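You operate a simulated robot arm through the tools that you are given. There is no shell and no other tool. Be economical: measure what you need, move in short steps, check, and stop when the job is done.

Carry out the task below with a simulated robot arm. There is one attempt and no reset: what you move stays moved.

JOB
Turn the bath knob to 50 C. Take the orange test stopper and put it on the front of the desk. Take the cup from the upper board of the tall shelf and leave it on the middle board of the tall shelf. Take the purple-ring beaker on the middle board of the tall shelf and put it away on the top of the prep bench. Take the sample bottle from the middle board of the tall shelf and put it on the top of the side table. Take the grey-ring cup and leave it on top of the purple pad. Take the medium beaker on the upper board of the tall shelf and put it away on the middle shelf of the desk. The order is free. Set down upright: cup, purple-ring beaker, sample bottle, grey-ring cup, medium beaker.

Only the result counts: the job must be done as asked and must still hold three seconds after the hand-in. Knocking over, shifting, dropping, spilling or breaking anything else fails it. Lids that push on must go on centred and level and be pressed home; caps that screw on are set level and turned clockwise until they are tight.

ROBOT AND FRAMES
A 6-joint arm with a fingered hand on a trunk, on a base that drives. Base frame: it is fixed to the floor where the robot stands at the start and does not move with it; the origin is under the middle of the robot, x ahead of it, y to its left, z up. Lengths are in m, angles in rad, forces in N, time in s.
With the tool pointing down near the work surface it reaches from about 0.22 to 0.54 m from the robot's upright axis, wherever it stands. Its first joint turns from -2.897 to 2.897 rad. Places, roughly: bath knob [0.5, 0, 1]; cup (8x8x9 cm) [0.7, 0.8, 1.2]; front of the desk [-1.5, -0.9, 0.8]; grey-ring cup (6x6x7 cm) [0.7, 1.1, 1.2]; medium beaker [0.75, 1.25, 1.25]; middle board of the tall shelf [0.7, 1, 0.8]; middle shelf of the desk [-1.2, -0.9, 0.4]; orange test stopper (3x3x4 cm) [0.8, 0.6, 1.2]; purple pad (6x10x4 cm) [0.7, 0.9, 1.2]; purple-ring beaker [0.75, 0.75, 0.75]; sample bottle [0.75, 1, 0.75]; top of the prep bench [-3.1, -1.4, 0.9]; top of the side table [-1.3, -0.1, 0.8]. Payload 3.1 kg.
Tool frame: the origin (TCP) lies between the finger pads and is the grasp point; the fingertips stand 0.022 m ahead of it; z points along the fingers, y is the line along which they close. The gripper opens to 0.132 m. The gripper's body begins 0.06 m behind the TCP. The gripper is a hand of 4 fingers: y runs from the thumb to the fingers, the wrist lies at [0, 0, -0.218] in the tool frame, and closing takes about 1.5 s.
Orientation is that of the tool frame in the base frame, as [roll, pitch, yaw] about the fixed x, y, z axes, in that order (R = Rz(yaw) Ry(pitch) Rx(roll)). With the fingers straight down and closing along the base's y, the tool's x points along the base's -x, its y along +y and its z along -z.

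CONTROLS
- The arm moves only by the tool apply_moves. Its argument "deltas" is a list of rows, each a list of 6 numbers: the turn, a rotation vector about the base's x, y, z in rad, then the shift along the base's x, y, z in m. In form: [[wx, wy, wz, x, y, z], ...]. A call has 1 to 12 rows; each row is the pose to reach, as a shift and turn from the pose commanded when the call began. "gripper" is the opening, from 0 (shut) to 1 (fully open), set as the call begins (left out, the last holds). A row lasts 0.2 s, in which the tool goes at most 0.05 m and 0.15 rad; a call with a longer step from one row to the next is refused whole, and so is a gripper value outside its range. Where a pose cannot be reached the arm comes as near as it can. A force on the tool above 40 N (or 10 N above the force at the start of the call, whichever is more), or a blocked arm, ends the call early, and 0.2 s more pass. Each finger travels about 0.153 m/s and halts on what it meets, pressing with about 25 N; the grip force reading is that of the motor and also rises with nothing between the fingers. The clock runs only during rows and for 0.2 s after the last one: add rows that repeat a pose to give the fingers time. The reply holds the time, the measured pose of the TCP, the force on the tool along the base axes, the opening and the grip force, in the units named above and with some noise, with the torque about the TCP (base axes, N m) and any sound that the robot's microphone picked up.
- Cameras (640 x 400 px; columns grow to the right, rows downward): "scene" is now at [0.0183, 0.1788, 1.6557]; the picture's right is [0.37, -0.93, 0.00], its down [-0.60, -0.24, -0.77] and it looks along [0.71, 0.29, -0.64] (base axes); focal length 286 px, centre (320, 200). "wrist" rides on the gripper at [0.053, -0.053, -0.084] in the tool frame; the picture's right is [0.71, 0.71, 0.00], its down [-0.53, 0.53, -0.67] and it looks along [-0.47, 0.47, 0.74] (tool axes); focal length 247 px, centre (320, 200). There is no depth. A picture from a camera that has moved, and an enlarged one, comes with that camera's place and axes in the base frame and with its lens.
- capture(camera): a new picture of that camera. The clock stands still meanwhile.
- raise_lower(by): slides the trunk up (or, below 0, down) by that many m; the arm and the scene camera ride with it, the base frame stays. It gives what a move gives, with no picture.
- steer(legs): drives the robot by 1 to 6 legs, each [ahead, left, turn to the left] in m, m and rad, along the robot's own axes; the way and the turn of a leg run together, so that a leg with both is an arc; at most 1.5 m and 3.142 rad a leg. The arm and the cameras ride along, it lands a little off, and it stops where it bumps. It gives what a move gives.
- set_fingers(finger1, finger2, finger3, thumb_bend): sets how far each is bent, from 0 (flat) to 1 (curled in); at 0.3 the hand is open as for a grip, at 0.7 the pads meet at the TCP. One left out holds its place. A second passes; each finger stops where it meets its share of the squeeze, and holds until it gets a number again. A gripper value or a shape takes the hand back. It gives what a move gives, with no picture; readings hold the bend of each and the force on the fingers (four entries, about 0 where the hand has none), thumb and palm.
- hand_shape(shape): the hand has 4 fingers and takes this shape, open, in about a second: jaw (thumb against the fingers, like two jaws); tri (thumb and two fingers); tip (a fingertip pinch); poke (one finger out to press); point (the index stretched); flat (the hand flat); cup (the hand cupped); fist (a fist). The gripper value then closes the fingers along that shape, each until it touches; the sizes above hold for jaw. It gives what a move gives, with no picture.
- turn_head(pan, tilt): turns the head with the scene camera to pan (to the left, within 2.705 rad either way) and tilt (down, from -0.506 to 1.204), counted from straight ahead of the robot. It gives what a move gives.
- enlarge(camera, box): a new picture of the part [left, top, right, bottom] of that camera's present view, enlarged. The clock stands still meanwhile.
- hand_in(): hands the job in; it is judged then, once.

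Work in short steps. Places have to be worked out from the pictures, the camera data and where the tool is seen: move nearer, look again, correct. Check each grasp and each placing, and mend what went wrong. You have 196 turns and 174 pictures in all, those below and enlarged ones among them. Open the gripper and draw the arm clear of the work before you hand the job in, unless the task says otherwise; then end with one line.

The tools are called as a command line: name --pt "numbers of a row" for each row, then --argument value for the rest, lists and objects as JSON in quotes. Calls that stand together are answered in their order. apply_moves: Moves the arm, as the interface text tells. Its arguments: {"type":"object","properties":{"deltas":{"type":"array","items":{"type":"array","items":{"type":"number"}}},"gripper":{"type":"number"}},"required":["deltas"]} The other tools are called the same way: raise_lower (by) slides the trunk up or down; hand_shape (shape) gives the hand a shape; set_fingers (finger1, finger2, finger3, thumb_bend) moves the fingers one by one; steer (legs) drives the base; turn_head (pan, tilt) turns the head that bears the scene camera; capture (camera) takes a picture; enlarge (camera, box) takes an enlarged picture of a part of a camera's view; hand_in () hands the job in.

At the start:

```text
clock: 0.0
tool_pos: [0.1845, 0.2026, 1.3546]
ee_rot: [-3.141, 0.0, 3.141]
force: [0.3, 0.1, 0.8]
moment: [0.02, 0.01, 0.0]
opening: 0.1318
grip_force: 0.1
shape: jaw
bend: [0.3, 0.3, 0.3, 0.3]
finger forces: [0.1, 0.0, 0.0, 0.0, 0.1, 0.0]
trunk travel left (down, up): [-0.325, 0.061]
robot x, y, heading: [-0.0002, -0.0013, -0.001]
head pan, tilt: [0.384, 0.698]
```

scene: 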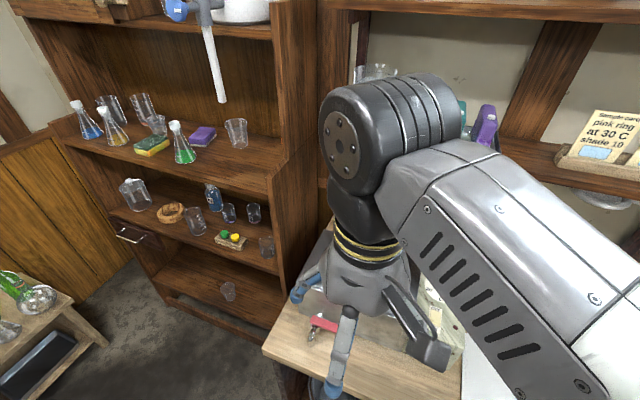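
wrist: 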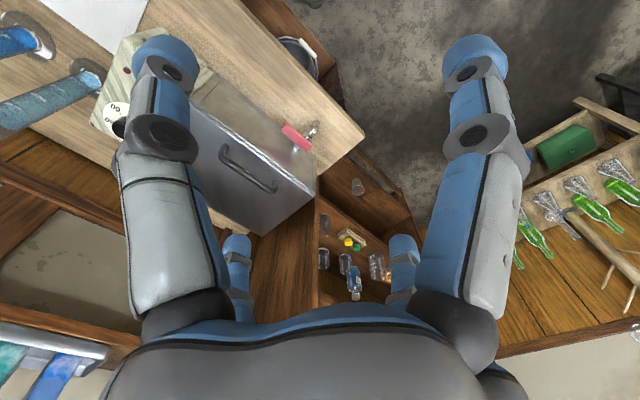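

The arm hides part of the bench, and the tall shelf is on the left. I'll enlarge the shelf and also the knob as the wrist camera sees it.

enlarge --camera "scene" --box '[60, 60, 300, 210]'

enlarge --camera "scene" --box '[90, 160, 290, 310]'

enlarge --camera "wrist" --box '[60, 30, 220, 150]'

```text
2.67 times, centred on (180, 135) of scene
camera zoom: at [0.0183, 0.1788, 1.6557], right [0.37, -0.93, 0.0], down [-0.6, -0.24, -0.77], along [0.71, 0.29, -0.64], focal length 762 px, centre (693, 373)
```

zoom: 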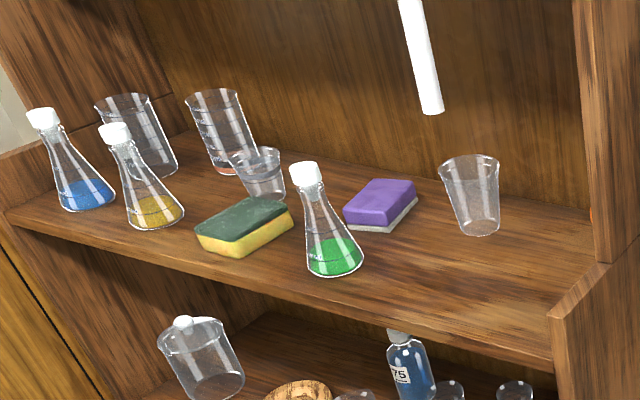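

```text
2.67 times, centred on (190, 235) of scene
camera zoom: at [0.0183, 0.1788, 1.6557], right [0.37, -0.93, 0.0], down [-0.6, -0.24, -0.77], along [0.71, 0.29, -0.64], focal length 762 px, centre (667, 107)
```

zoom: 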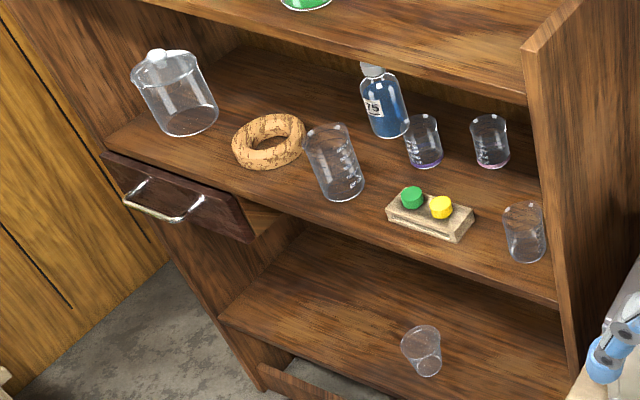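

```text
3.33 times, centred on (140, 90) of wrist
camera zoom: at [0.1324, 0.1491, 1.4406], right [-0.71, 0.71, 0.0], down [0.53, 0.53, 0.67], along [0.47, 0.47, -0.74], focal length 823 px, centre (920, 567)
```

zoom: 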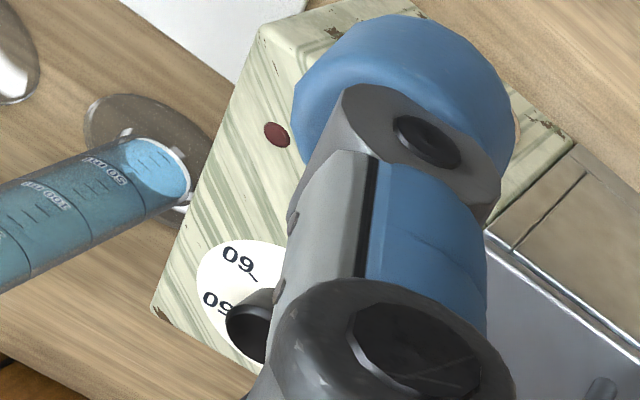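

The upper board holds, from left to right, a blue flask, a big beaker, a yellow flask, the medium beaker, a grey-ring cup, a sponge, a green flask, the purple pad and the cup. I'll look around the room before moving.

turn_head --pan 1.3 --tilt 0.6

capture --camera "scene"

turn_head --pan 2.6 --tilt 0.5

capture --camera "scene"

turn_head --pan -2.5 --tilt 0.5

capture --camera "scene"

turn_head --pan -1.0 --tilt 0.6

capture --camera "scene"

```text
clock: 1.2
tool_pos: [0.1853, 0.2025, 1.3562]
ee_rot: [-3.141, 0.0, 3.141]
force: [0.0, 0.6, -0.2]
moment: [-0.02, 0.01, -0.01]
opening: 0.1317
grip_force: 0.0
shape: jaw
bend: [0.3, 0.3, 0.3, 0.3]
finger forces: [0.0, 0.0, 0.1, 0.1, 0.0, 0.0]
trunk travel left (down, up): [-0.325, 0.061]
robot x, y, heading: [0.0014, -0.0032, 0.001]
head pan, tilt: [1.3, 0.6]
```

```text
168 pictures are left
camera scene: at [-0.0367, 0.2321, 1.6643], right [0.96, -0.27, 0.0], down [-0.15, -0.54, -0.82], along [0.22, 0.79, -0.57], focal length 286 px, centre (320, 200)
```

scene: 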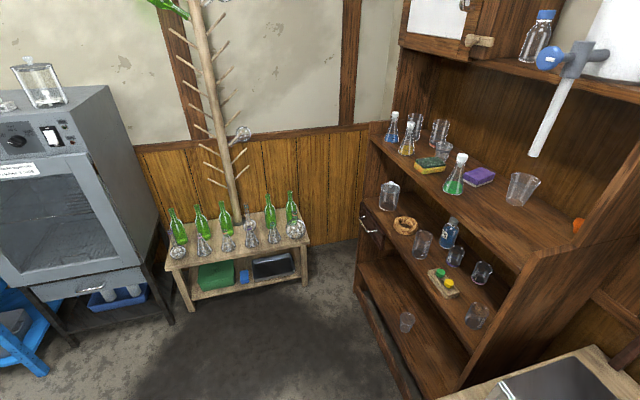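

```text
clock: 2.7
tool_pos: [0.1855, 0.202, 1.356]
ee_rot: [3.141, 0.0, 3.141]
force: [-0.6, -0.7, -0.1]
moment: [0.03, 0.0, 0.01]
opening: 0.1317
grip_force: 0.0
shape: jaw
bend: [0.3, 0.3, 0.3, 0.3]
finger forces: [0.0, 0.0, 0.0, 0.0, 0.0, 0.1]
trunk travel left (down, up): [-0.325, 0.061]
robot x, y, heading: [0.0008, 0.0038, -0.002]
head pan, tilt: [2.601, 0.499]
```

```text
167 pictures are left
camera scene: at [-0.1384, 0.1939, 1.6734], right [0.52, 0.86, 0.0], down [0.41, -0.25, -0.88], along [-0.75, 0.45, -0.48], focal length 286 px, centre (320, 200)
```

scene: 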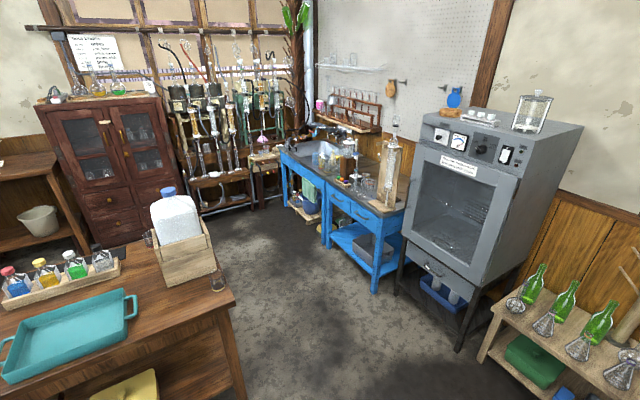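

```text
clock: 6.7
tool_pos: [0.1852, 0.2023, 1.3556]
ee_rot: [-3.141, 0.0, 3.141]
force: [-0.8, 0.4, -0.1]
moment: [0.02, 0.01, 0.05]
opening: 0.132
grip_force: 0.0
shape: jaw
bend: [0.3, 0.3, 0.3, 0.3]
finger forces: [0.1, 0.0, 0.1, 0.0, 0.1, 0.0]
trunk travel left (down, up): [-0.325, 0.061]
robot x, y, heading: [0.0013, 0.0009, -0.005]
head pan, tilt: [-2.499, 0.499]
```

```text
166 pictures are left
camera scene: at [-0.1333, 0.0924, 1.6734], right [-0.6, 0.8, 0.0], down [0.38, 0.29, -0.88], along [-0.7, -0.53, -0.48], focal length 286 px, centre (320, 200)
```

scene: 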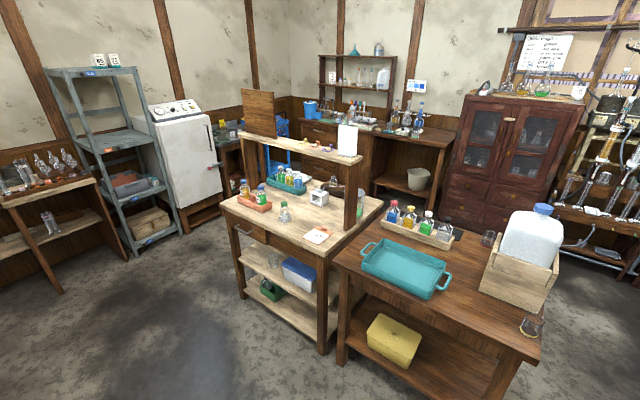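

```text
clock: 8.3
tool_pos: [0.1863, 0.2024, 1.3546]
ee_rot: [-3.141, 0.0, 3.141]
force: [0.1, 1.0, -0.7]
moment: [0.01, 0.02, 0.01]
opening: 0.1317
grip_force: 0.0
shape: jaw
bend: [0.3, 0.3, 0.3, 0.3]
finger forces: [0.1, 0.1, 0.0, 0.0, 0.0, 0.0]
trunk travel left (down, up): [-0.325, 0.061]
robot x, y, heading: [-0.0009, 0.0026, 0.005]
head pan, tilt: [-1.0, 0.6]
```

```text
165 pictures are left
camera scene: at [-0.0128, 0.0725, 1.6643], right [-0.84, -0.54, 0.0], down [-0.3, 0.48, -0.83], along [0.45, -0.69, -0.56], focal length 286 px, centre (320, 200)
```

scene: 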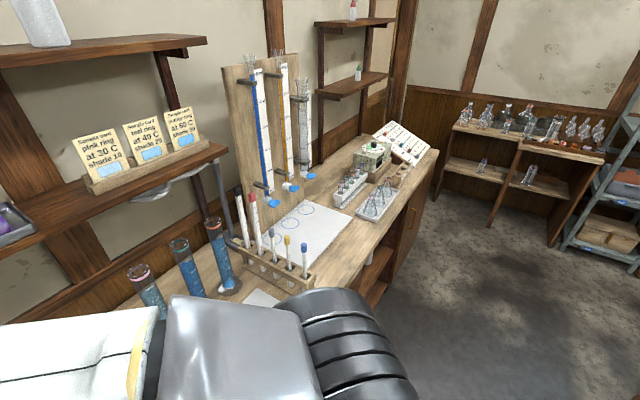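

I have the layout now: desk, side table with teal tray, and the prep bench farther off. Next is the bath knob, so I'll turn the head to it.

turn_head --pan -0.1 --tilt 0.85

capture --camera "scene"

```text
clock: 9.5
tool_pos: [0.1853, 0.2023, 1.3569]
ee_rot: [-3.141, 0.001, 3.14]
force: [-0.1, -0.2, -0.2]
moment: [-0.01, 0.02, -0.02]
opening: 0.132
grip_force: 0.2
shape: jaw
bend: [0.3, 0.3, 0.3, 0.3]
finger forces: [0.0, 0.1, 0.1, 0.0, 0.0, 0.0]
trunk travel left (down, up): [-0.325, 0.061]
robot x, y, heading: [-0.0016, 0.0013, 0.001]
head pan, tilt: [-0.099, 0.85]
```

```text
164 pictures are left
camera scene: at [0.0174, 0.139, 1.6434], right [-0.1, -0.99, 0.0], down [-0.75, 0.08, -0.66], along [0.66, -0.07, -0.75], focal length 286 px, centre (320, 200)
```

scene: 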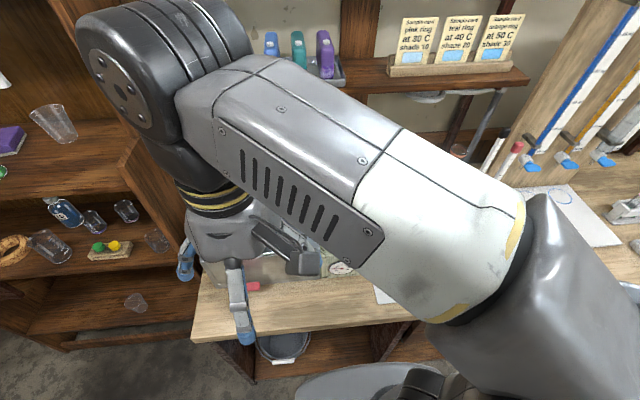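

The arm covers the knob. I'll move the tool to about (0.27, -0.23) so the wrist camera's centre ray falls on it.

apply_moves --pt "0 0 0 0.01 -0.045 0" --pt "0 0 0 0.02 -0.09 0" --pt "0 0 0 0.03 -0.135 0" --pt "0 0 0 0.04 -0.18 0" --pt "0 0 0 0.05 -0.225 0" --pt "0 0 0 0.06 -0.27 0" --pt "0 0 0 0.07 -0.315 0" --pt "0 0 0 0.08 -0.36 0" --pt "0 0 0 0.09 -0.4 0" --pt "0 0 0 0.09 -0.43 0"

capture --camera "wrist"

capture --camera "scene"

```text
clock: 11.7
tool_pos: [0.2761, -0.2287, 1.3542]
ee_rot: [3.141, 0.001, -3.141]
force: [0.1, -0.6, 0.7]
moment: [0.0, 0.03, 0.02]
opening: 0.1319
grip_force: 0.0
shape: jaw
bend: [0.3, 0.3, 0.3, 0.3]
finger forces: [0.1, 0.0, 0.0, 0.0, 0.1, 0.1]
trunk travel left (down, up): [-0.325, 0.061]
robot x, y, heading: [0.0036, 0.0034, 0.0]
head pan, tilt: [-0.099, 0.85]
```

```text
163 pictures are left
camera wrist: at [0.2226, -0.2821, 1.4394], right [-0.71, 0.71, 0.0], down [0.53, 0.53, 0.67], along [0.47, 0.47, -0.74], focal length 247 px, centre (320, 200)
```

wrist: 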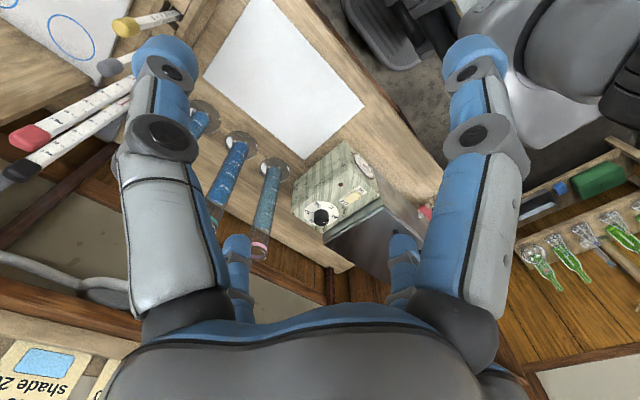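

```text
162 pictures are left
camera scene: at [0.0175, 0.1379, 1.6435], right [-0.1, -0.99, 0.0], down [-0.75, 0.08, -0.66], along [0.66, -0.07, -0.75], focal length 286 px, centre (320, 200)
```

scene: 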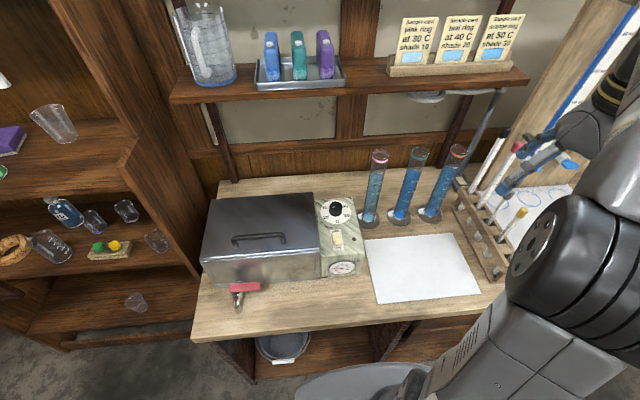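

The control box now shows clearly, with the knob on its top and a dial gauge on the front. I'll enlarge both views.

enlarge --camera "scene" --box '[296, 186, 384, 286]'

enlarge --camera "wrist" --box '[280, 130, 400, 250]'

```text
4.00 times, centred on (340, 236) of scene
camera zoom: at [0.0175, 0.1379, 1.6435], right [-0.1, -0.99, 0.0], down [-0.75, 0.08, -0.66], along [0.66, -0.07, -0.75], focal length 1143 px, centre (240, 56)
```

zoom: 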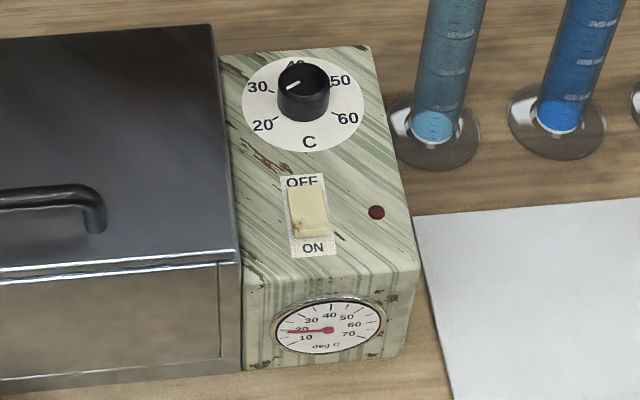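

```text
3.33 times, centred on (340, 190) of wrist
camera zoom: at [0.2226, -0.2821, 1.4394], right [-0.71, 0.71, 0.0], down [0.53, 0.53, 0.67], along [0.47, 0.47, -0.74], focal length 823 px, centre (253, 233)
```

zoom: 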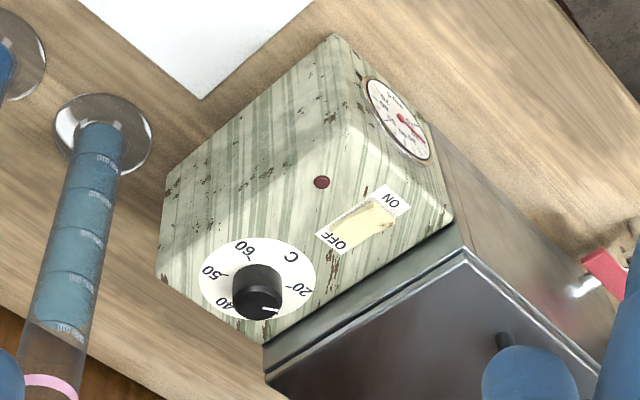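

The pointer is at about 20, and the dial centre triangulates to (0.537, 0.037, 1.00). The knob is about 0.03 tall and 0.037 wide. I'll move over it in stages and pre-turn the hand +1.4 rad so that one clockwise sweep reaches 50.

apply_moves --pt "0 0 0.14 0.0 0.045 -0.01" --pt "0 0 0.28 0.0 0.09 -0.02" --pt "0 0 0.42 0.0 0.135 -0.03" --pt "0 0 0.56 0.0 0.18 -0.04" --pt "0 0 0.7 0.0 0.225 -0.05" --pt "0 0 0.84 0.02 0.266 -0.06" --pt "0 0 0.98 0.065 0.266 -0.07" --pt "0 0 1.12 0.11 0.266 -0.08" --pt "0 0 1.26 0.155 0.266 -0.09" --pt "0 0 1.4 0.2 0.266 -0.1" --pt "0 0 1.4 0.22 0.266 -0.12" --pt "0 0 1.4 0.22 0.266 -0.12"

capture --camera "scene"

capture --camera "wrist"

```text
clock: 14.3
tool_pos: [0.4957, 0.0377, 1.235]
ee_rot: [3.141, -0.001, -1.742]
force: [-0.2, -0.5, 0.1]
moment: [0.01, 0.01, 0.01]
opening: 0.1319
grip_force: 0.1
shape: jaw
bend: [0.3, 0.3, 0.3, 0.3]
finger forces: [0.1, 0.0, 0.1, 0.0, 0.0, 0.1]
trunk travel left (down, up): [-0.325, 0.061]
robot x, y, heading: [-0.0029, -0.0034, 0.003]
head pan, tilt: [-0.099, 0.85]
```

```text
159 pictures are left
camera scene: at [0.017, 0.1391, 1.6434], right [-0.1, -1.0, 0.0], down [-0.75, 0.07, -0.66], along [0.66, -0.07, -0.75], focal length 286 px, centre (320, 200)
```

scene: 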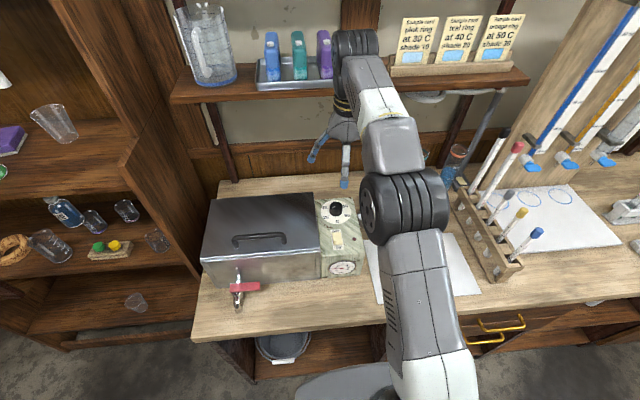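

```text
158 pictures are left
camera wrist: at [0.5389, -0.0249, 1.3214], right [-0.82, -0.58, 0.0], down [-0.43, 0.61, 0.67], along [-0.39, 0.55, -0.74], focal length 247 px, centre (320, 200)
```

wrist: 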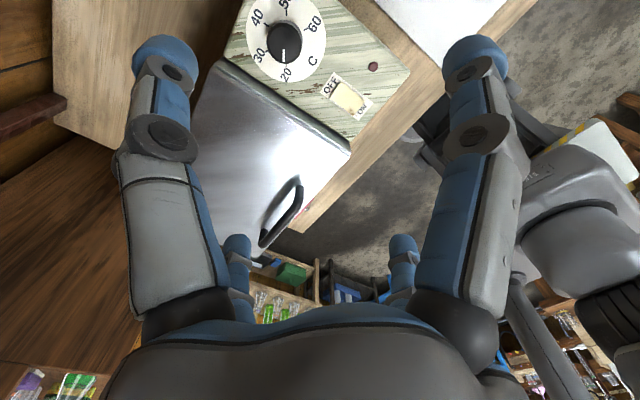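

The dial rechecks at (0.538, 0.040). I'll enlarge it to measure the tick and pointer angles.

enlarge --camera "wrist" --box '[236, 0, 336, 90]'

```text
4.44 times, centred on (286, 45) of wrist
camera zoom: at [0.5389, -0.0249, 1.3214], right [-0.82, -0.58, 0.0], down [-0.43, 0.61, 0.67], along [-0.39, 0.55, -0.74], focal length 1098 px, centre (471, 889)
```

zoom: 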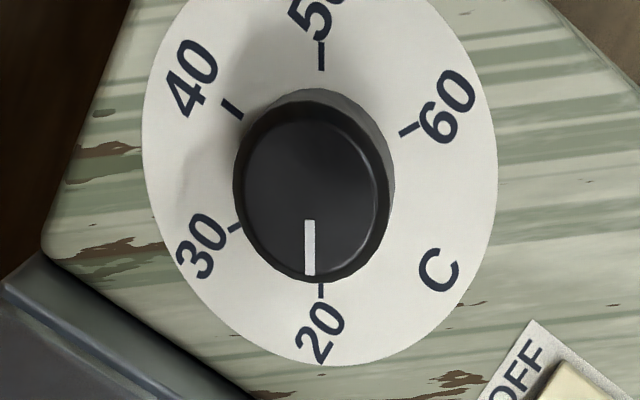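

The ticks are 60° apart, so going from 20 to 50 is exactly 180° clockwise. The centre is (0.539, 0.040). I'll line up over the knob, turn to +π/2, and come down.

apply_moves --pt "0 0 0.1 0.025 0.001 0" --pt "0 0 0.17 0.043 0.002 -0.02" --pt "0 0 0.17 0.043 0.002 -0.06" --pt "0 0 0.17 0.043 0.002 -0.1" --pt "0 0 0.17 0.043 0.002 -0.14" --pt "0 0 0.17 0.043 0.002 -0.17" --pt "0 0 0.17 0.043 0.002 -0.19" --pt "0 0 0.17 0.043 0.002 -0.208" --pt "0 0 0.17 0.043 0.002 -0.208"

capture --camera "wrist"

enlarge --camera "scene" --box '[270, 130, 420, 270]'

```text
clock: 16.1
tool_pos: [0.5388, 0.0556, 1.0408]
ee_rot: [-3.121, -0.008, -1.586]
force: [-10.5, -9.3, 25.2]
moment: [1.96, 0.19, 0.92]
opening: 0.1318
grip_force: 0.1
shape: jaw
bend: [0.3, 0.3, 0.21, 0.3]
finger forces: [0.0, 0.0, 25.2, 0.0, 0.0, 0.0]
out of reach, approached as far as the arm can: row 1, 2, 3, 4, 5, 6, 7, 8
trunk travel left (down, up): [-0.325, 0.061]
robot x, y, heading: [-0.0001, -0.0013, -0.002]
head pan, tilt: [-0.099, 0.85]
stopped in row 8: the force on the tool passed its limit at 44 N (the readings are from after the stop); the commanded pose is now the measured one
```

```text
156 pictures are left
camera wrist: at [0.5883, 0.0003, 1.127], right [-0.72, -0.7, -0.01], down [-0.53, 0.54, 0.65], along [-0.45, 0.47, -0.76], focal length 247 px, centre (320, 200)
```

wrist: 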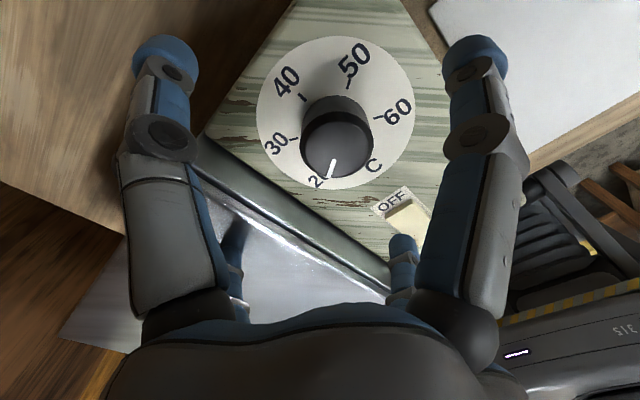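

```text
2.86 times, centred on (345, 200) of scene
camera zoom: at [0.0142, 0.1377, 1.6437], right [-0.1, -0.99, 0.0], down [-0.75, 0.08, -0.66], along [0.66, -0.07, -0.75], focal length 817 px, centre (249, 200)
```

zoom: 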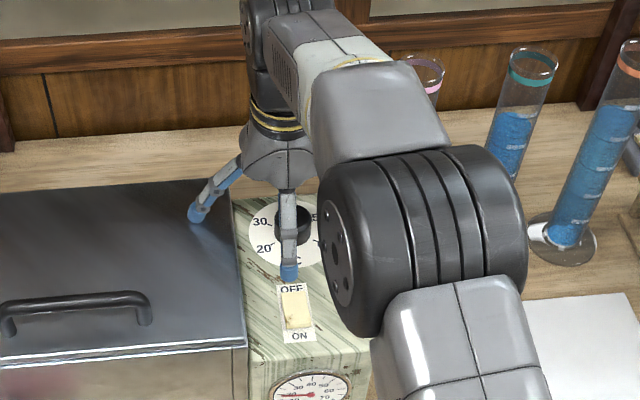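

The four fingers are spread radially, so one touched the bath lid. I'll rise and close to about 0.07 m, then see how well the pose is reached over the knob.

apply_moves --pt "0 0 0 0 0 0.03" --pt "0 0 0 0 -0.008 0.06" --pt "0 0 0 0 -0.016 0.06" --pt "0 0 0 0 -0.016 0.06" --pt "0 0 0 0 -0.016 0.06" --gripper 0.5

capture --camera "wrist"

```text
clock: 17.3
tool_pos: [0.5375, 0.0516, 1.0956]
ee_rot: [-3.124, -0.013, -1.595]
force: [-0.7, -0.2, -0.9]
moment: [-0.05, -0.02, 0.02]
opening: 0.0666
grip_force: 0.1
shape: jaw
bend: [0.36, 0.36, 0.36, 0.7]
finger forces: [0.1, 0.1, 0.0, 0.0, 0.1, 0.0]
out of reach, approached as far as the arm can: row 2, 3, 4, 5
trunk travel left (down, up): [-0.325, 0.061]
robot x, y, heading: [0.001, -0.0025, -0.001]
head pan, tilt: [-0.099, 0.85]
```

```text
154 pictures are left
camera wrist: at [0.5884, -0.0031, 1.1821], right [-0.72, -0.69, 0.0], down [-0.52, 0.55, 0.65], along [-0.45, 0.47, -0.76], focal length 247 px, centre (320, 200)
```

wrist: 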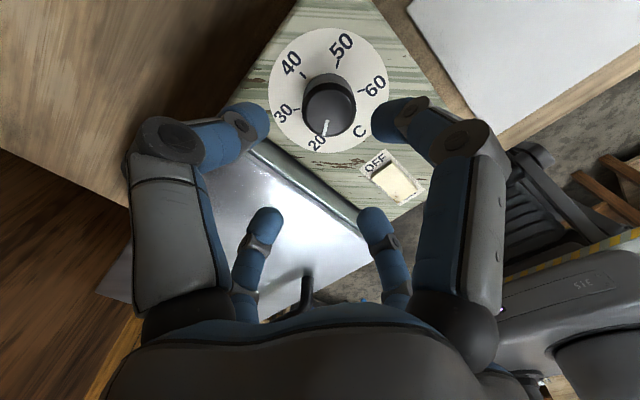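

The +π/2 turn is past the arm's limit here: y was left 1.5 cm off. I'll test how far the other way it turns, raised a little for safety.

apply_moves --pt "0 0 -0.14 0 -0.005 0.02" --pt "0 0 -0.28 0.001 -0.012 0.02" --pt "0 0 -0.42 0.001 -0.012 0.02" --pt "0 0 -0.56 0.001 -0.012 0.02" --pt "0 0 -0.7 0.001 -0.012 0.02" --pt "0 0 -0.84 0.001 -0.012 0.02" --pt "0 0 -0.98 0.001 -0.012 0.02" --pt "0 0 -1.12 0.001 -0.012 0.02" --pt "0 0 -1.26 0.001 -0.012 0.02" --pt "0 0 -1.4 0.001 -0.012 0.02" --pt "0 0 -1.54 0.001 -0.012 0.02" --pt "0 0 -1.68 0.001 -0.012 0.02"

apply_moves --pt "0 0 -0.14 0 0 0" --pt "0 0 -0.28 0 0 0" --pt "0 0 -0.42 0 0 0" --pt "0 0 -0.56 0 0 0" --pt "0 0 -0.7 0 0 0" --pt "0 0 -0.84 0 0 0" --pt "0 0 -0.98 0 0 0" --pt "0 0 -1.12 0 0 0" --pt "0 0 -1.26 0 0 0" --pt "0 0 -1.4 0 0 0" --pt "0 0 -1.4 0 0 0"

```text
clock: 19.9
tool_pos: [0.5384, 0.0378, 1.116]
ee_rot: [-3.123, -0.007, 3.013]
force: [0.1, -0.5, 0.1]
moment: [0.05, 0.02, 0.0]
opening: 0.0662
grip_force: 0.0
shape: jaw
bend: [0.36, 0.36, 0.36, 0.7]
finger forces: [0.0, 0.0, 0.0, 0.0, 0.0, 0.1]
trunk travel left (down, up): [-0.325, 0.061]
robot x, y, heading: [-0.0016, 0.0023, -0.003]
head pan, tilt: [-0.099, 0.85]
```

```text
clock: 22.3
tool_pos: [0.5384, 0.0385, 1.1165]
ee_rot: [-3.124, -0.005, 1.613]
force: [0.1, -0.2, 0.6]
moment: [-0.04, 0.01, -0.02]
opening: 0.0664
grip_force: 0.1
shape: jaw
bend: [0.36, 0.36, 0.36, 0.7]
finger forces: [0.0, 0.0, 0.0, 0.1, 0.2, 0.0]
trunk travel left (down, up): [-0.325, 0.061]
robot x, y, heading: [0.0013, -0.0029, -0.008]
head pan, tilt: [-0.099, 0.85]
```

The other side is reachable to at least -π/2. I'll do two 90° turns instead, keeping the fingers on the diagonals to clear the lid. First I go back to +45°, then down onto the knob.

apply_moves --pt "0 0 0.14 0 0 0" --pt "0 0 0.28 0 0 0" --pt "0 0 0.42 0 0 0" --pt "0 0 0.56 0 0 0" --pt "0 0 0.7 0 0 0" --pt "0 0 0.84 0 0 0" --pt "0 0 0.98 0 0 0" --pt "0 0 1.12 0 0 0" --pt "0 0 1.26 0 0 0" --pt "0 0 1.4 0 0 0" --pt "0 0 1.54 0 0 0" --pt "0 0 1.68 0 0 0"

apply_moves --pt "0 0 0.14 0 0.001 0" --pt "0 0 0.28 0 0.001 0" --pt "0 0 0.42 0 0.001 0" --pt "0 0 0.56 0 0.001 0" --pt "0 0 0.634 0 0.001 0" --pt "0 0 0.634 0 0.001 -0.03" --pt "0 0 0.634 0 0.001 -0.05" --pt "0 0 0.634 0 0.001 -0.07" --pt "0 0 0.634 0 0.001 -0.08" --pt "0 0 0.634 0 0.001 -0.088" --pt "0 0 0.634 0 0.001 -0.088"

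capture --camera "wrist"

```text
clock: 24.9
tool_pos: [0.5379, 0.0401, 1.116]
ee_rot: [-3.124, -0.007, -2.984]
force: [0.7, -0.1, 0.0]
moment: [0.01, 0.0, -0.01]
opening: 0.0665
grip_force: 0.1
shape: jaw
bend: [0.36, 0.36, 0.36, 0.7]
finger forces: [0.0, 0.1, 0.0, 0.0, 0.0, 0.0]
trunk travel left (down, up): [-0.325, 0.061]
robot x, y, heading: [0.0029, -0.0021, -0.002]
head pan, tilt: [-0.099, 0.85]
```

```text
clock: 27.3
tool_pos: [0.5383, 0.0408, 1.0282]
ee_rot: [-3.124, -0.007, -2.353]
force: [-0.3, 0.6, 0.4]
moment: [-0.03, -0.02, 0.0]
opening: 0.0665
grip_force: 0.1
shape: jaw
bend: [0.36, 0.36, 0.36, 0.7]
finger forces: [0.0, 0.0, 0.0, 0.0, 0.1, 0.1]
trunk travel left (down, up): [-0.325, 0.061]
robot x, y, heading: [-0.0023, -0.0036, -0.001]
head pan, tilt: [-0.099, 0.85]
```

```text
153 pictures are left
camera wrist: at [0.5387, -0.0346, 1.1148], right [-1.0, 0.0, -0.01], down [-0.01, 0.76, 0.66], along [0.0, 0.66, -0.76], focal length 247 px, centre (320, 200)
```

wrist: 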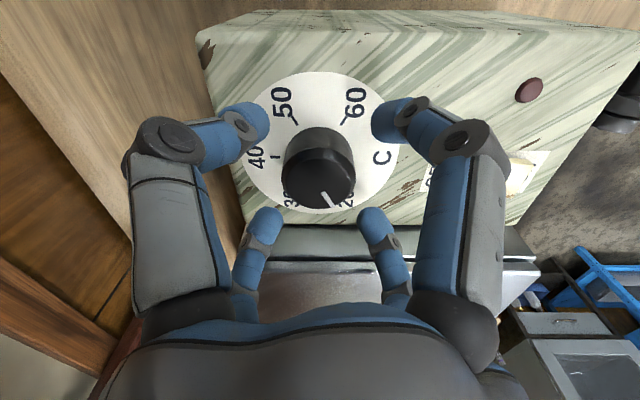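

The knob sits centred between the four fingertips. I'll go 5 mm lower and close on it.

apply_moves --pt "0 0 0 0 0 -0.005" --pt "0 0 0 0 0 -0.005" --pt "0 0 0 0 0 -0.005" --pt "0 0 0 0 0 -0.005" --pt "0 0 0 0 0 -0.005" --gripper 0

capture --camera "wrist"

```text
clock: 28.5
tool_pos: [0.5379, 0.0399, 1.0241]
ee_rot: [-3.123, -0.006, -2.354]
force: [1.8, -1.6, 10.9]
moment: [0.0, -0.05, -0.04]
opening: 0.0322
grip_force: 24.7
shape: jaw
bend: [0.78, 0.79, 0.79, 0.7]
finger forces: [22.3, 22.6, 23.6, 0.0, 23.7, 0.0]
trunk travel left (down, up): [-0.325, 0.061]
robot x, y, heading: [-0.0023, -0.001, -0.002]
head pan, tilt: [-0.099, 0.85]
```

```text
152 pictures are left
camera wrist: at [0.5383, -0.035, 1.1105], right [-1.0, 0.0, -0.01], down [-0.01, 0.76, 0.66], along [0.01, 0.66, -0.76], focal length 247 px, centre (320, 200)
```

wrist: 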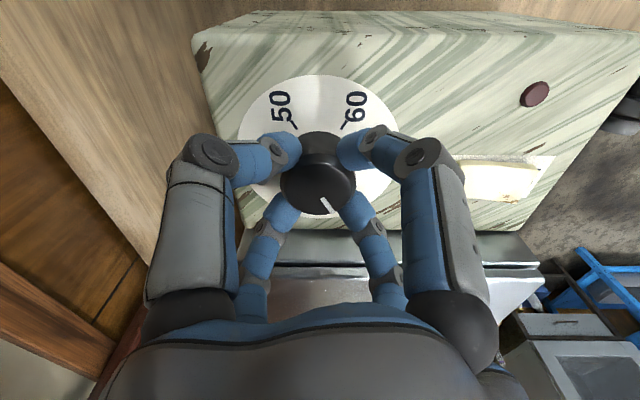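

The grip is good: all four fingers are loaded. I'll turn 90° clockwise.

apply_moves --pt "0 0 -0.14 0 0 0" --pt "0 0 -0.28 0 0 0" --pt "0 0 -0.42 0 0 0" --pt "0 0 -0.56 0 0 0" --pt "0 0 -0.7 0 0 0" --pt "0 0 -0.84 0 0 0" --pt "0 0 -0.98 0 0 0" --pt "0 0 -1.12 0 0 0" --pt "0 0 -1.26 0 0 0" --pt "0 0 -1.4 0 0 0" --pt "0 0 -1.54 0 0 0" --pt "0 0 -1.571 0 0 0"

capture --camera "wrist"

```text
clock: 31.1
tool_pos: [0.5381, 0.0406, 1.0247]
ee_rot: [-3.126, -0.004, 2.358]
force: [5.5, 6.1, 16.9]
moment: [0.07, -0.15, 0.0]
opening: 0.0332
grip_force: 24.4
shape: jaw
bend: [0.78, 0.79, 0.79, 0.7]
finger forces: [23.8, 27.3, 24.3, 0.0, 23.1, 0.0]
trunk travel left (down, up): [-0.325, 0.061]
robot x, y, heading: [-0.0, -0.0008, -0.0]
head pan, tilt: [-0.099, 0.85]
```

```text
151 pictures are left
camera wrist: at [0.4643, 0.0411, 1.1099], right [0.0, 1.0, -0.01], down [0.75, 0.01, 0.66], along [0.66, 0.0, -0.75], focal length 247 px, centre (320, 200)
```

wrist: 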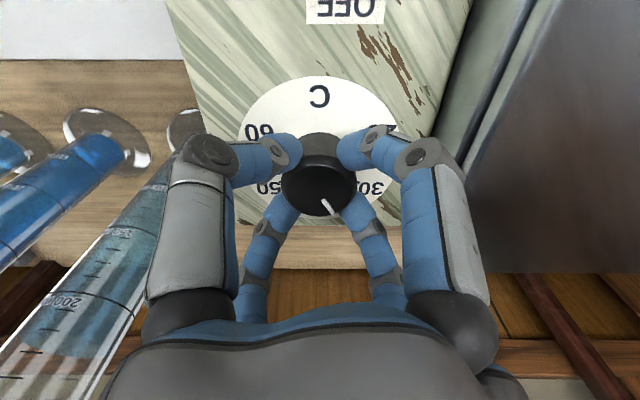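

The pointer moved 90° without slipping and now reads about 35. The negative side seems to have more range, so I'll carry on turning in the same grip.

apply_moves --pt "0 0 -0.14 0 0 0" --pt "0 0 -0.28 0 0 0" --pt "0 0 -0.42 0 0 0" --pt "0 0 -0.56 0 0 0" --pt "0 0 -0.7 0 0 0" --pt "0 0 -0.84 0 0 0" --pt "0 0 -0.98 0 0 0" --pt "0 0 -1.12 0 0 0" --pt "0 0 -1.26 0 0 0" --pt "0 0 -1.4 0 0 0" --pt "0 0 -1.54 0 0 0" --pt "0 0 -1.571 0 0 0"

capture --camera "wrist"

```text
clock: 33.7
tool_pos: [0.539, 0.0402, 1.0235]
ee_rot: [-3.126, -0.01, 0.785]
force: [14.1, 7.4, 19.5]
moment: [0.15, -0.23, -0.01]
opening: 0.0328
grip_force: 25.4
shape: jaw
bend: [0.78, 0.79, 0.79, 0.7]
finger forces: [28.1, 24.8, 22.0, 0.0, 27.4, 0.0]
trunk travel left (down, up): [-0.325, 0.061]
robot x, y, heading: [0.0035, -0.0028, -0.001]
head pan, tilt: [-0.099, 0.85]
```

```text
150 pictures are left
camera wrist: at [0.5399, 0.1146, 1.1098], right [1.0, 0.0, 0.0], down [0.0, -0.75, 0.66], along [0.0, -0.66, -0.75], focal length 247 px, centre (320, 200)
```

wrist: 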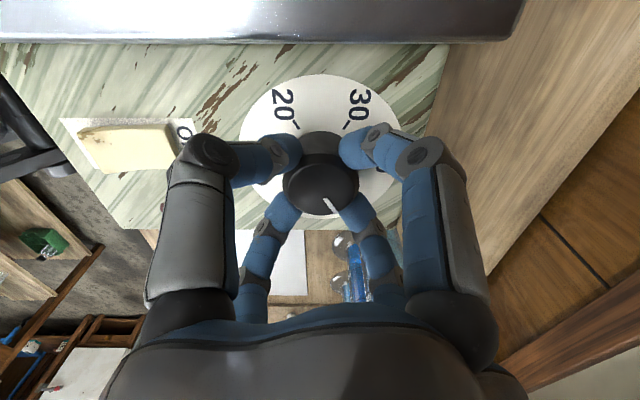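

It turned the full 180°. I'll open to half, rise straight up and check the dial.

apply_moves --pt "0 0 0 0 0 0" --pt "0 0 0 0 0 0" --pt "0 0 0 0 0 0" --pt "0 0 0 0 0 0.03" --pt "0 0 0 0 0 0.07" --pt "0 0 0 0 0 0.12" --pt "0 0 0 -0.04 0 0.17" --pt "0 0 0 -0.08 0 0.21" --pt "0 0 0 -0.12 0 0.25" --pt "0 0 0 -0.16 0 0.27" --gripper 0.5

capture --camera "scene"

enlarge --camera "scene" --box '[310, 190, 360, 230]'

```text
refused: row 7 steps farther than a row can; nothing moved
```

```text
149 pictures are left
camera scene: at [0.0184, 0.1407, 1.6432], right [-0.1, -0.99, 0.0], down [-0.75, 0.07, -0.66], along [0.66, -0.07, -0.75], focal length 286 px, centre (320, 200)
```

scene: 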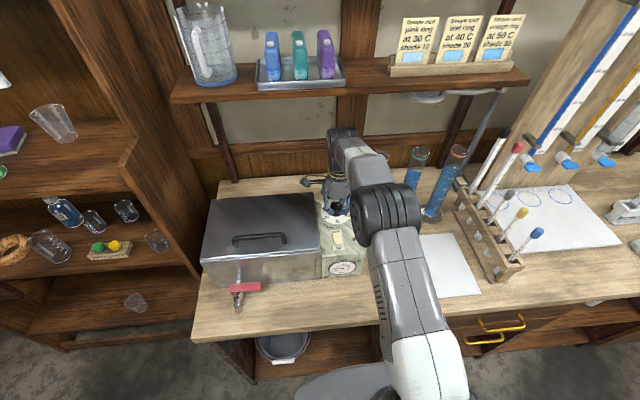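

```text
10.00 times, centred on (335, 210) of scene
camera zoom: at [0.0184, 0.1407, 1.6432], right [-0.1, -0.99, 0.0], down [-0.75, 0.07, -0.66], along [0.66, -0.07, -0.75], focal length 2859 px, centre (170, 100)
```

zoom: 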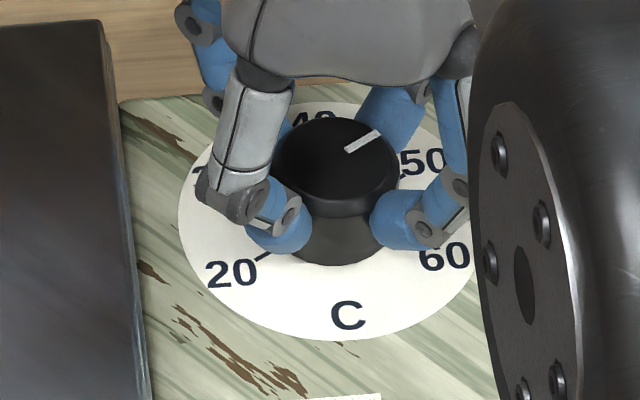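

The call was refused because a row step was too long. I'll retry with smaller steps.

apply_moves --pt "0 0 0 0 0 0" --pt "0 0 0 0 0 0" --pt "0 0 0 0 0 0" --pt "0 0 0 0 0 0.03" --pt "0 0 0 0 0 0.07" --pt "0 0 0 0 0 0.11" --pt "0 0 0 -0.03 0 0.14" --pt "0 0 0 -0.06 0 0.17" --pt "0 0 0 -0.09 0 0.2" --pt "0 0 0 -0.12 0 0.23" --pt "0 0 0 -0.15 0 0.26" --pt "0 0 0 -0.18 0 0.29" --gripper 0.5

enlarge --camera "scene" --box '[305, 190, 365, 230]'

capture --camera "wrist"

```text
clock: 36.3
tool_pos: [0.3574, 0.0393, 1.3146]
ee_rot: [-3.125, -0.009, 0.789]
force: [-1.0, 0.6, 0.2]
moment: [-0.01, -0.02, -0.01]
opening: 0.0659
grip_force: 0.0
shape: jaw
bend: [0.36, 0.36, 0.36, 0.7]
finger forces: [0.1, 0.1, 0.1, 0.1, 0.0, 0.1]
trunk travel left (down, up): [-0.325, 0.061]
robot x, y, heading: [0.0005, -0.0036, -0.004]
head pan, tilt: [-0.099, 0.85]
```

```text
10.00 times, centred on (335, 210) of scene
camera zoom: at [0.0158, 0.1389, 1.6434], right [-0.1, -0.99, 0.0], down [-0.75, 0.08, -0.66], along [0.66, -0.07, -0.75], focal length 2859 px, centre (170, 100)
```

zoom: 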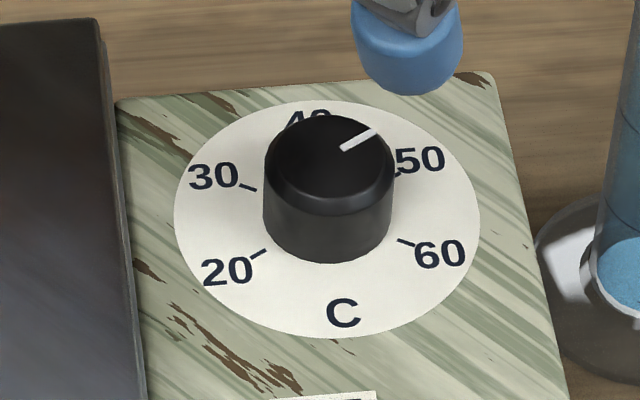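

```text
146 pictures are left
camera wrist: at [0.3571, 0.1123, 1.3997], right [1.0, 0.0, -0.01], down [0.01, -0.76, 0.66], along [0.0, -0.66, -0.76], focal length 247 px, centre (320, 200)
```

wrist: 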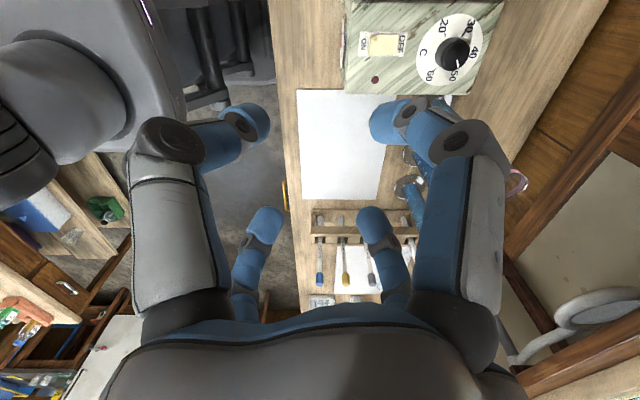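

The pointer looks at or very near 50. I'll check it precisely from the wrist view.

enlarge --camera "wrist" --box '[410, 0, 500, 100]'

enlarge --camera "scene" --box '[322, 196, 350, 218]'

```text
4.00 times, centred on (455, 50) of wrist
camera zoom: at [0.3571, 0.1123, 1.3997], right [1.0, 0.0, -0.01], down [0.01, -0.76, 0.66], along [0.0, -0.66, -0.76], focal length 988 px, centre (-220, 800)
```

zoom: 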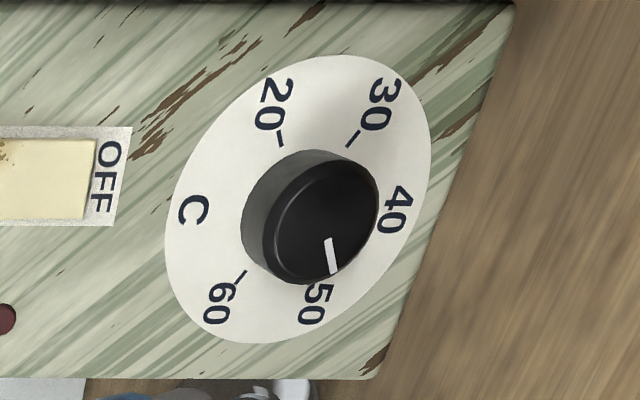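

```text
16.00 times, centred on (336, 207) of scene
camera zoom: at [0.0158, 0.1389, 1.6434], right [-0.1, -0.99, 0.0], down [-0.75, 0.08, -0.66], along [0.66, -0.07, -0.75], focal length 4574 px, centre (64, 88)
```

zoom: 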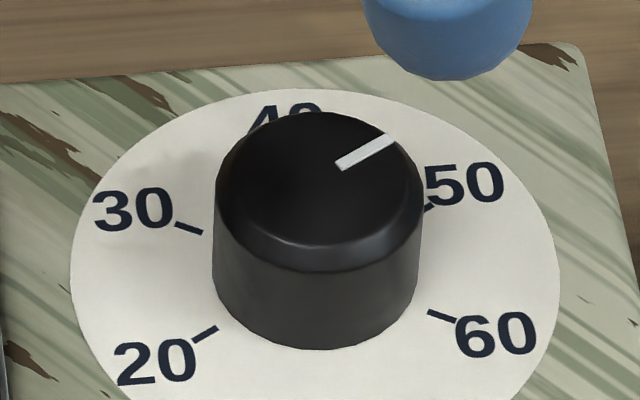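

The pointer direction is 61° from +x and the 50 tick is at 60°, so the knob is set. The jaw shape turns out to be a 4-way radial grip, so I'll look at "tip" and "tri" to find a two-jaw grip for the shelf.

hand_shape --shape "tip"

capture --camera "wrist"

hand_shape --shape "tri"

capture --camera "wrist"

```text
clock: 37.2
tool_pos: [0.3589, 0.0394, 1.3117]
ee_rot: [-3.125, -0.007, 0.787]
force: [0.6, 0.1, -0.3]
moment: [-0.06, 0.02, 0.0]
opening: 0.1317
grip_force: 0.0
shape: tip
bend: [0.11, 0.3, 0.11, 0.3]
finger forces: [0.1, 0.0, 0.1, 0.0, 0.1, 0.0]
trunk travel left (down, up): [-0.325, 0.061]
robot x, y, heading: [0.0, -0.0019, -0.003]
head pan, tilt: [-0.099, 0.85]
```

```text
143 pictures are left
camera wrist: at [0.359, 0.1123, 1.3989], right [1.0, 0.0, -0.01], down [0.01, -0.76, 0.66], along [0.0, -0.66, -0.76], focal length 247 px, centre (320, 200)
```

wrist: 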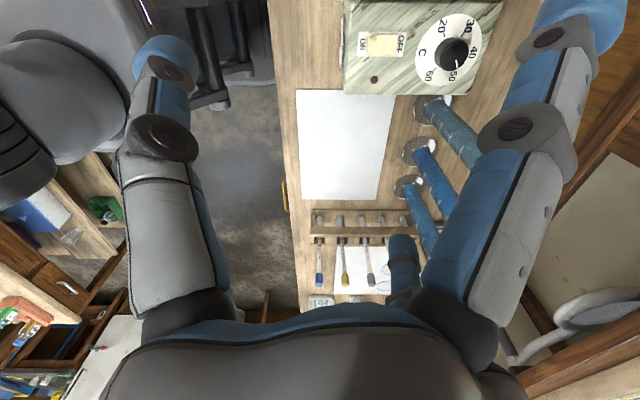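

```text
clock: 38.1
tool_pos: [0.359, 0.0389, 1.3126]
ee_rot: [-3.124, -0.006, 0.788]
force: [0.0, -0.3, 0.3]
moment: [-0.03, 0.02, 0.02]
opening: 0.1323
grip_force: 0.0
shape: tri
bend: [0.3, 0.3, 0.3, 0.3]
finger forces: [0.0, 0.0, 0.0, 0.1, 0.0, 0.0]
trunk travel left (down, up): [-0.325, 0.061]
robot x, y, heading: [-0.0003, 0.0027, 0.0]
head pan, tilt: [-0.099, 0.85]
```

```text
142 pictures are left
camera wrist: at [0.3592, 0.1124, 1.3989], right [1.0, 0.0, -0.01], down [0.01, -0.76, 0.66], along [0.0, -0.66, -0.76], focal length 247 px, centre (320, 200)
```

wrist: 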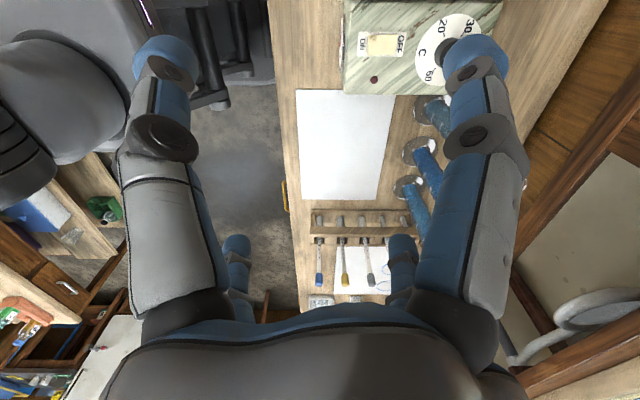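

In "tip", the thumb (tool -y) and finger 2 (tool +y) pinch while fingers 1 and 3 splay out. I'll try curling fingers 1 and 3 in to get a slim two-jaw hand for horizontal grasps.

set_fingers --finger1 1.0 --finger2 0.3 --finger3 1.0 --thumb_bend 0.3

capture --camera "wrist"

capture --camera "scene"

```text
clock: 39.1
tool_pos: [0.3579, 0.0385, 1.3129]
ee_rot: [-3.123, -0.006, 0.786]
force: [-0.2, -0.3, 0.7]
moment: [0.0, 0.02, 0.01]
opening: 0.0578
grip_force: 0.0
shape: fingers
bend: [0.77, 0.3, 0.77, 0.3]
finger forces: [0.1, 0.0, 0.0, 0.0, 0.0, 0.1]
trunk travel left (down, up): [-0.325, 0.061]
robot x, y, heading: [-0.0004, 0.0015, -0.002]
head pan, tilt: [-0.099, 0.85]
```

```text
141 pictures are left
camera wrist: at [0.359, 0.1123, 1.3991], right [1.0, 0.0, -0.01], down [0.01, -0.76, 0.66], along [0.0, -0.66, -0.76], focal length 247 px, centre (320, 200)
```

wrist: 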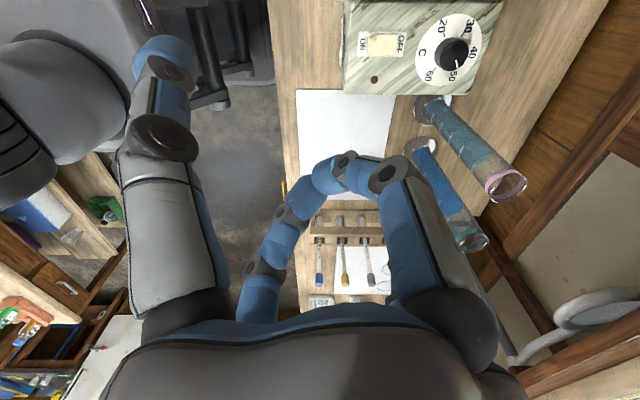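

```text
140 pictures are left
camera scene: at [0.0176, 0.139, 1.6434], right [-0.1, -0.99, 0.0], down [-0.75, 0.08, -0.66], along [0.66, -0.07, -0.75], focal length 286 px, centre (320, 200)
```

scene: 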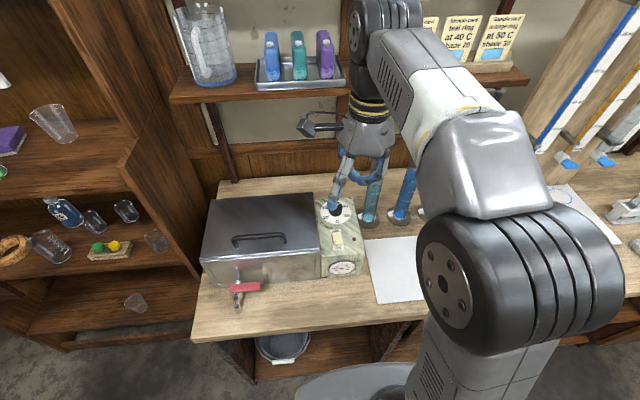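

Fingers 1 and 3 block each other at the TCP. I'll try finger 1 flat (to point upward) with finger 3 curled alone, which would leave nothing sticking out below a horizontal hand.

set_fingers --finger1 0.0 --finger2 0.3 --finger3 1.0 --thumb_bend 0.3

capture --camera "wrist"

enlarge --camera "scene" --box '[290, 80, 450, 240]'

```text
clock: 40.1
tool_pos: [0.3581, 0.039, 1.3127]
ee_rot: [-3.124, -0.007, 0.788]
force: [0.1, 0.7, -0.3]
moment: [0.01, -0.01, 0.01]
opening: 0.1079
grip_force: 0.0
shape: fingers
bend: [0.01, 0.3, 1.0, 0.3]
finger forces: [0.1, 0.1, 0.0, 0.0, 0.1, 0.1]
trunk travel left (down, up): [-0.325, 0.061]
robot x, y, heading: [-0.0018, -0.002, -0.003]
head pan, tilt: [-0.099, 0.85]
```

```text
139 pictures are left
camera wrist: at [0.359, 0.1123, 1.3991], right [1.0, 0.0, -0.01], down [0.01, -0.76, 0.66], along [0.0, -0.66, -0.76], focal length 247 px, centre (320, 200)
```

wrist: 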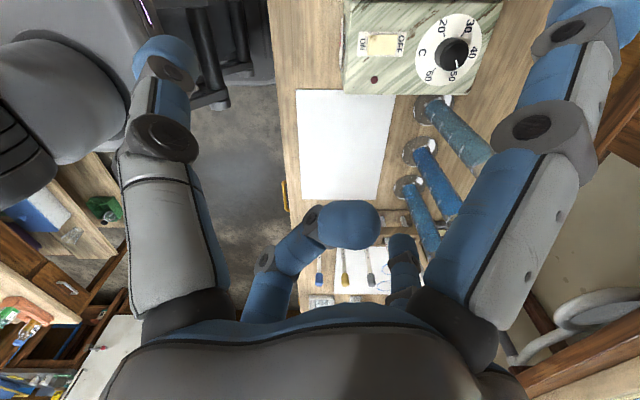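

```text
2.50 times, centred on (370, 160) of scene
camera zoom: at [0.0176, 0.139, 1.6434], right [-0.1, -0.99, 0.0], down [-0.75, 0.08, -0.66], along [0.66, -0.07, -0.75], focal length 715 px, centre (195, 300)
```

zoom: 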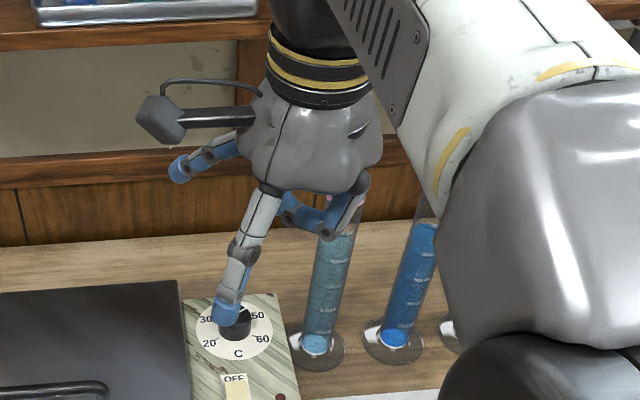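

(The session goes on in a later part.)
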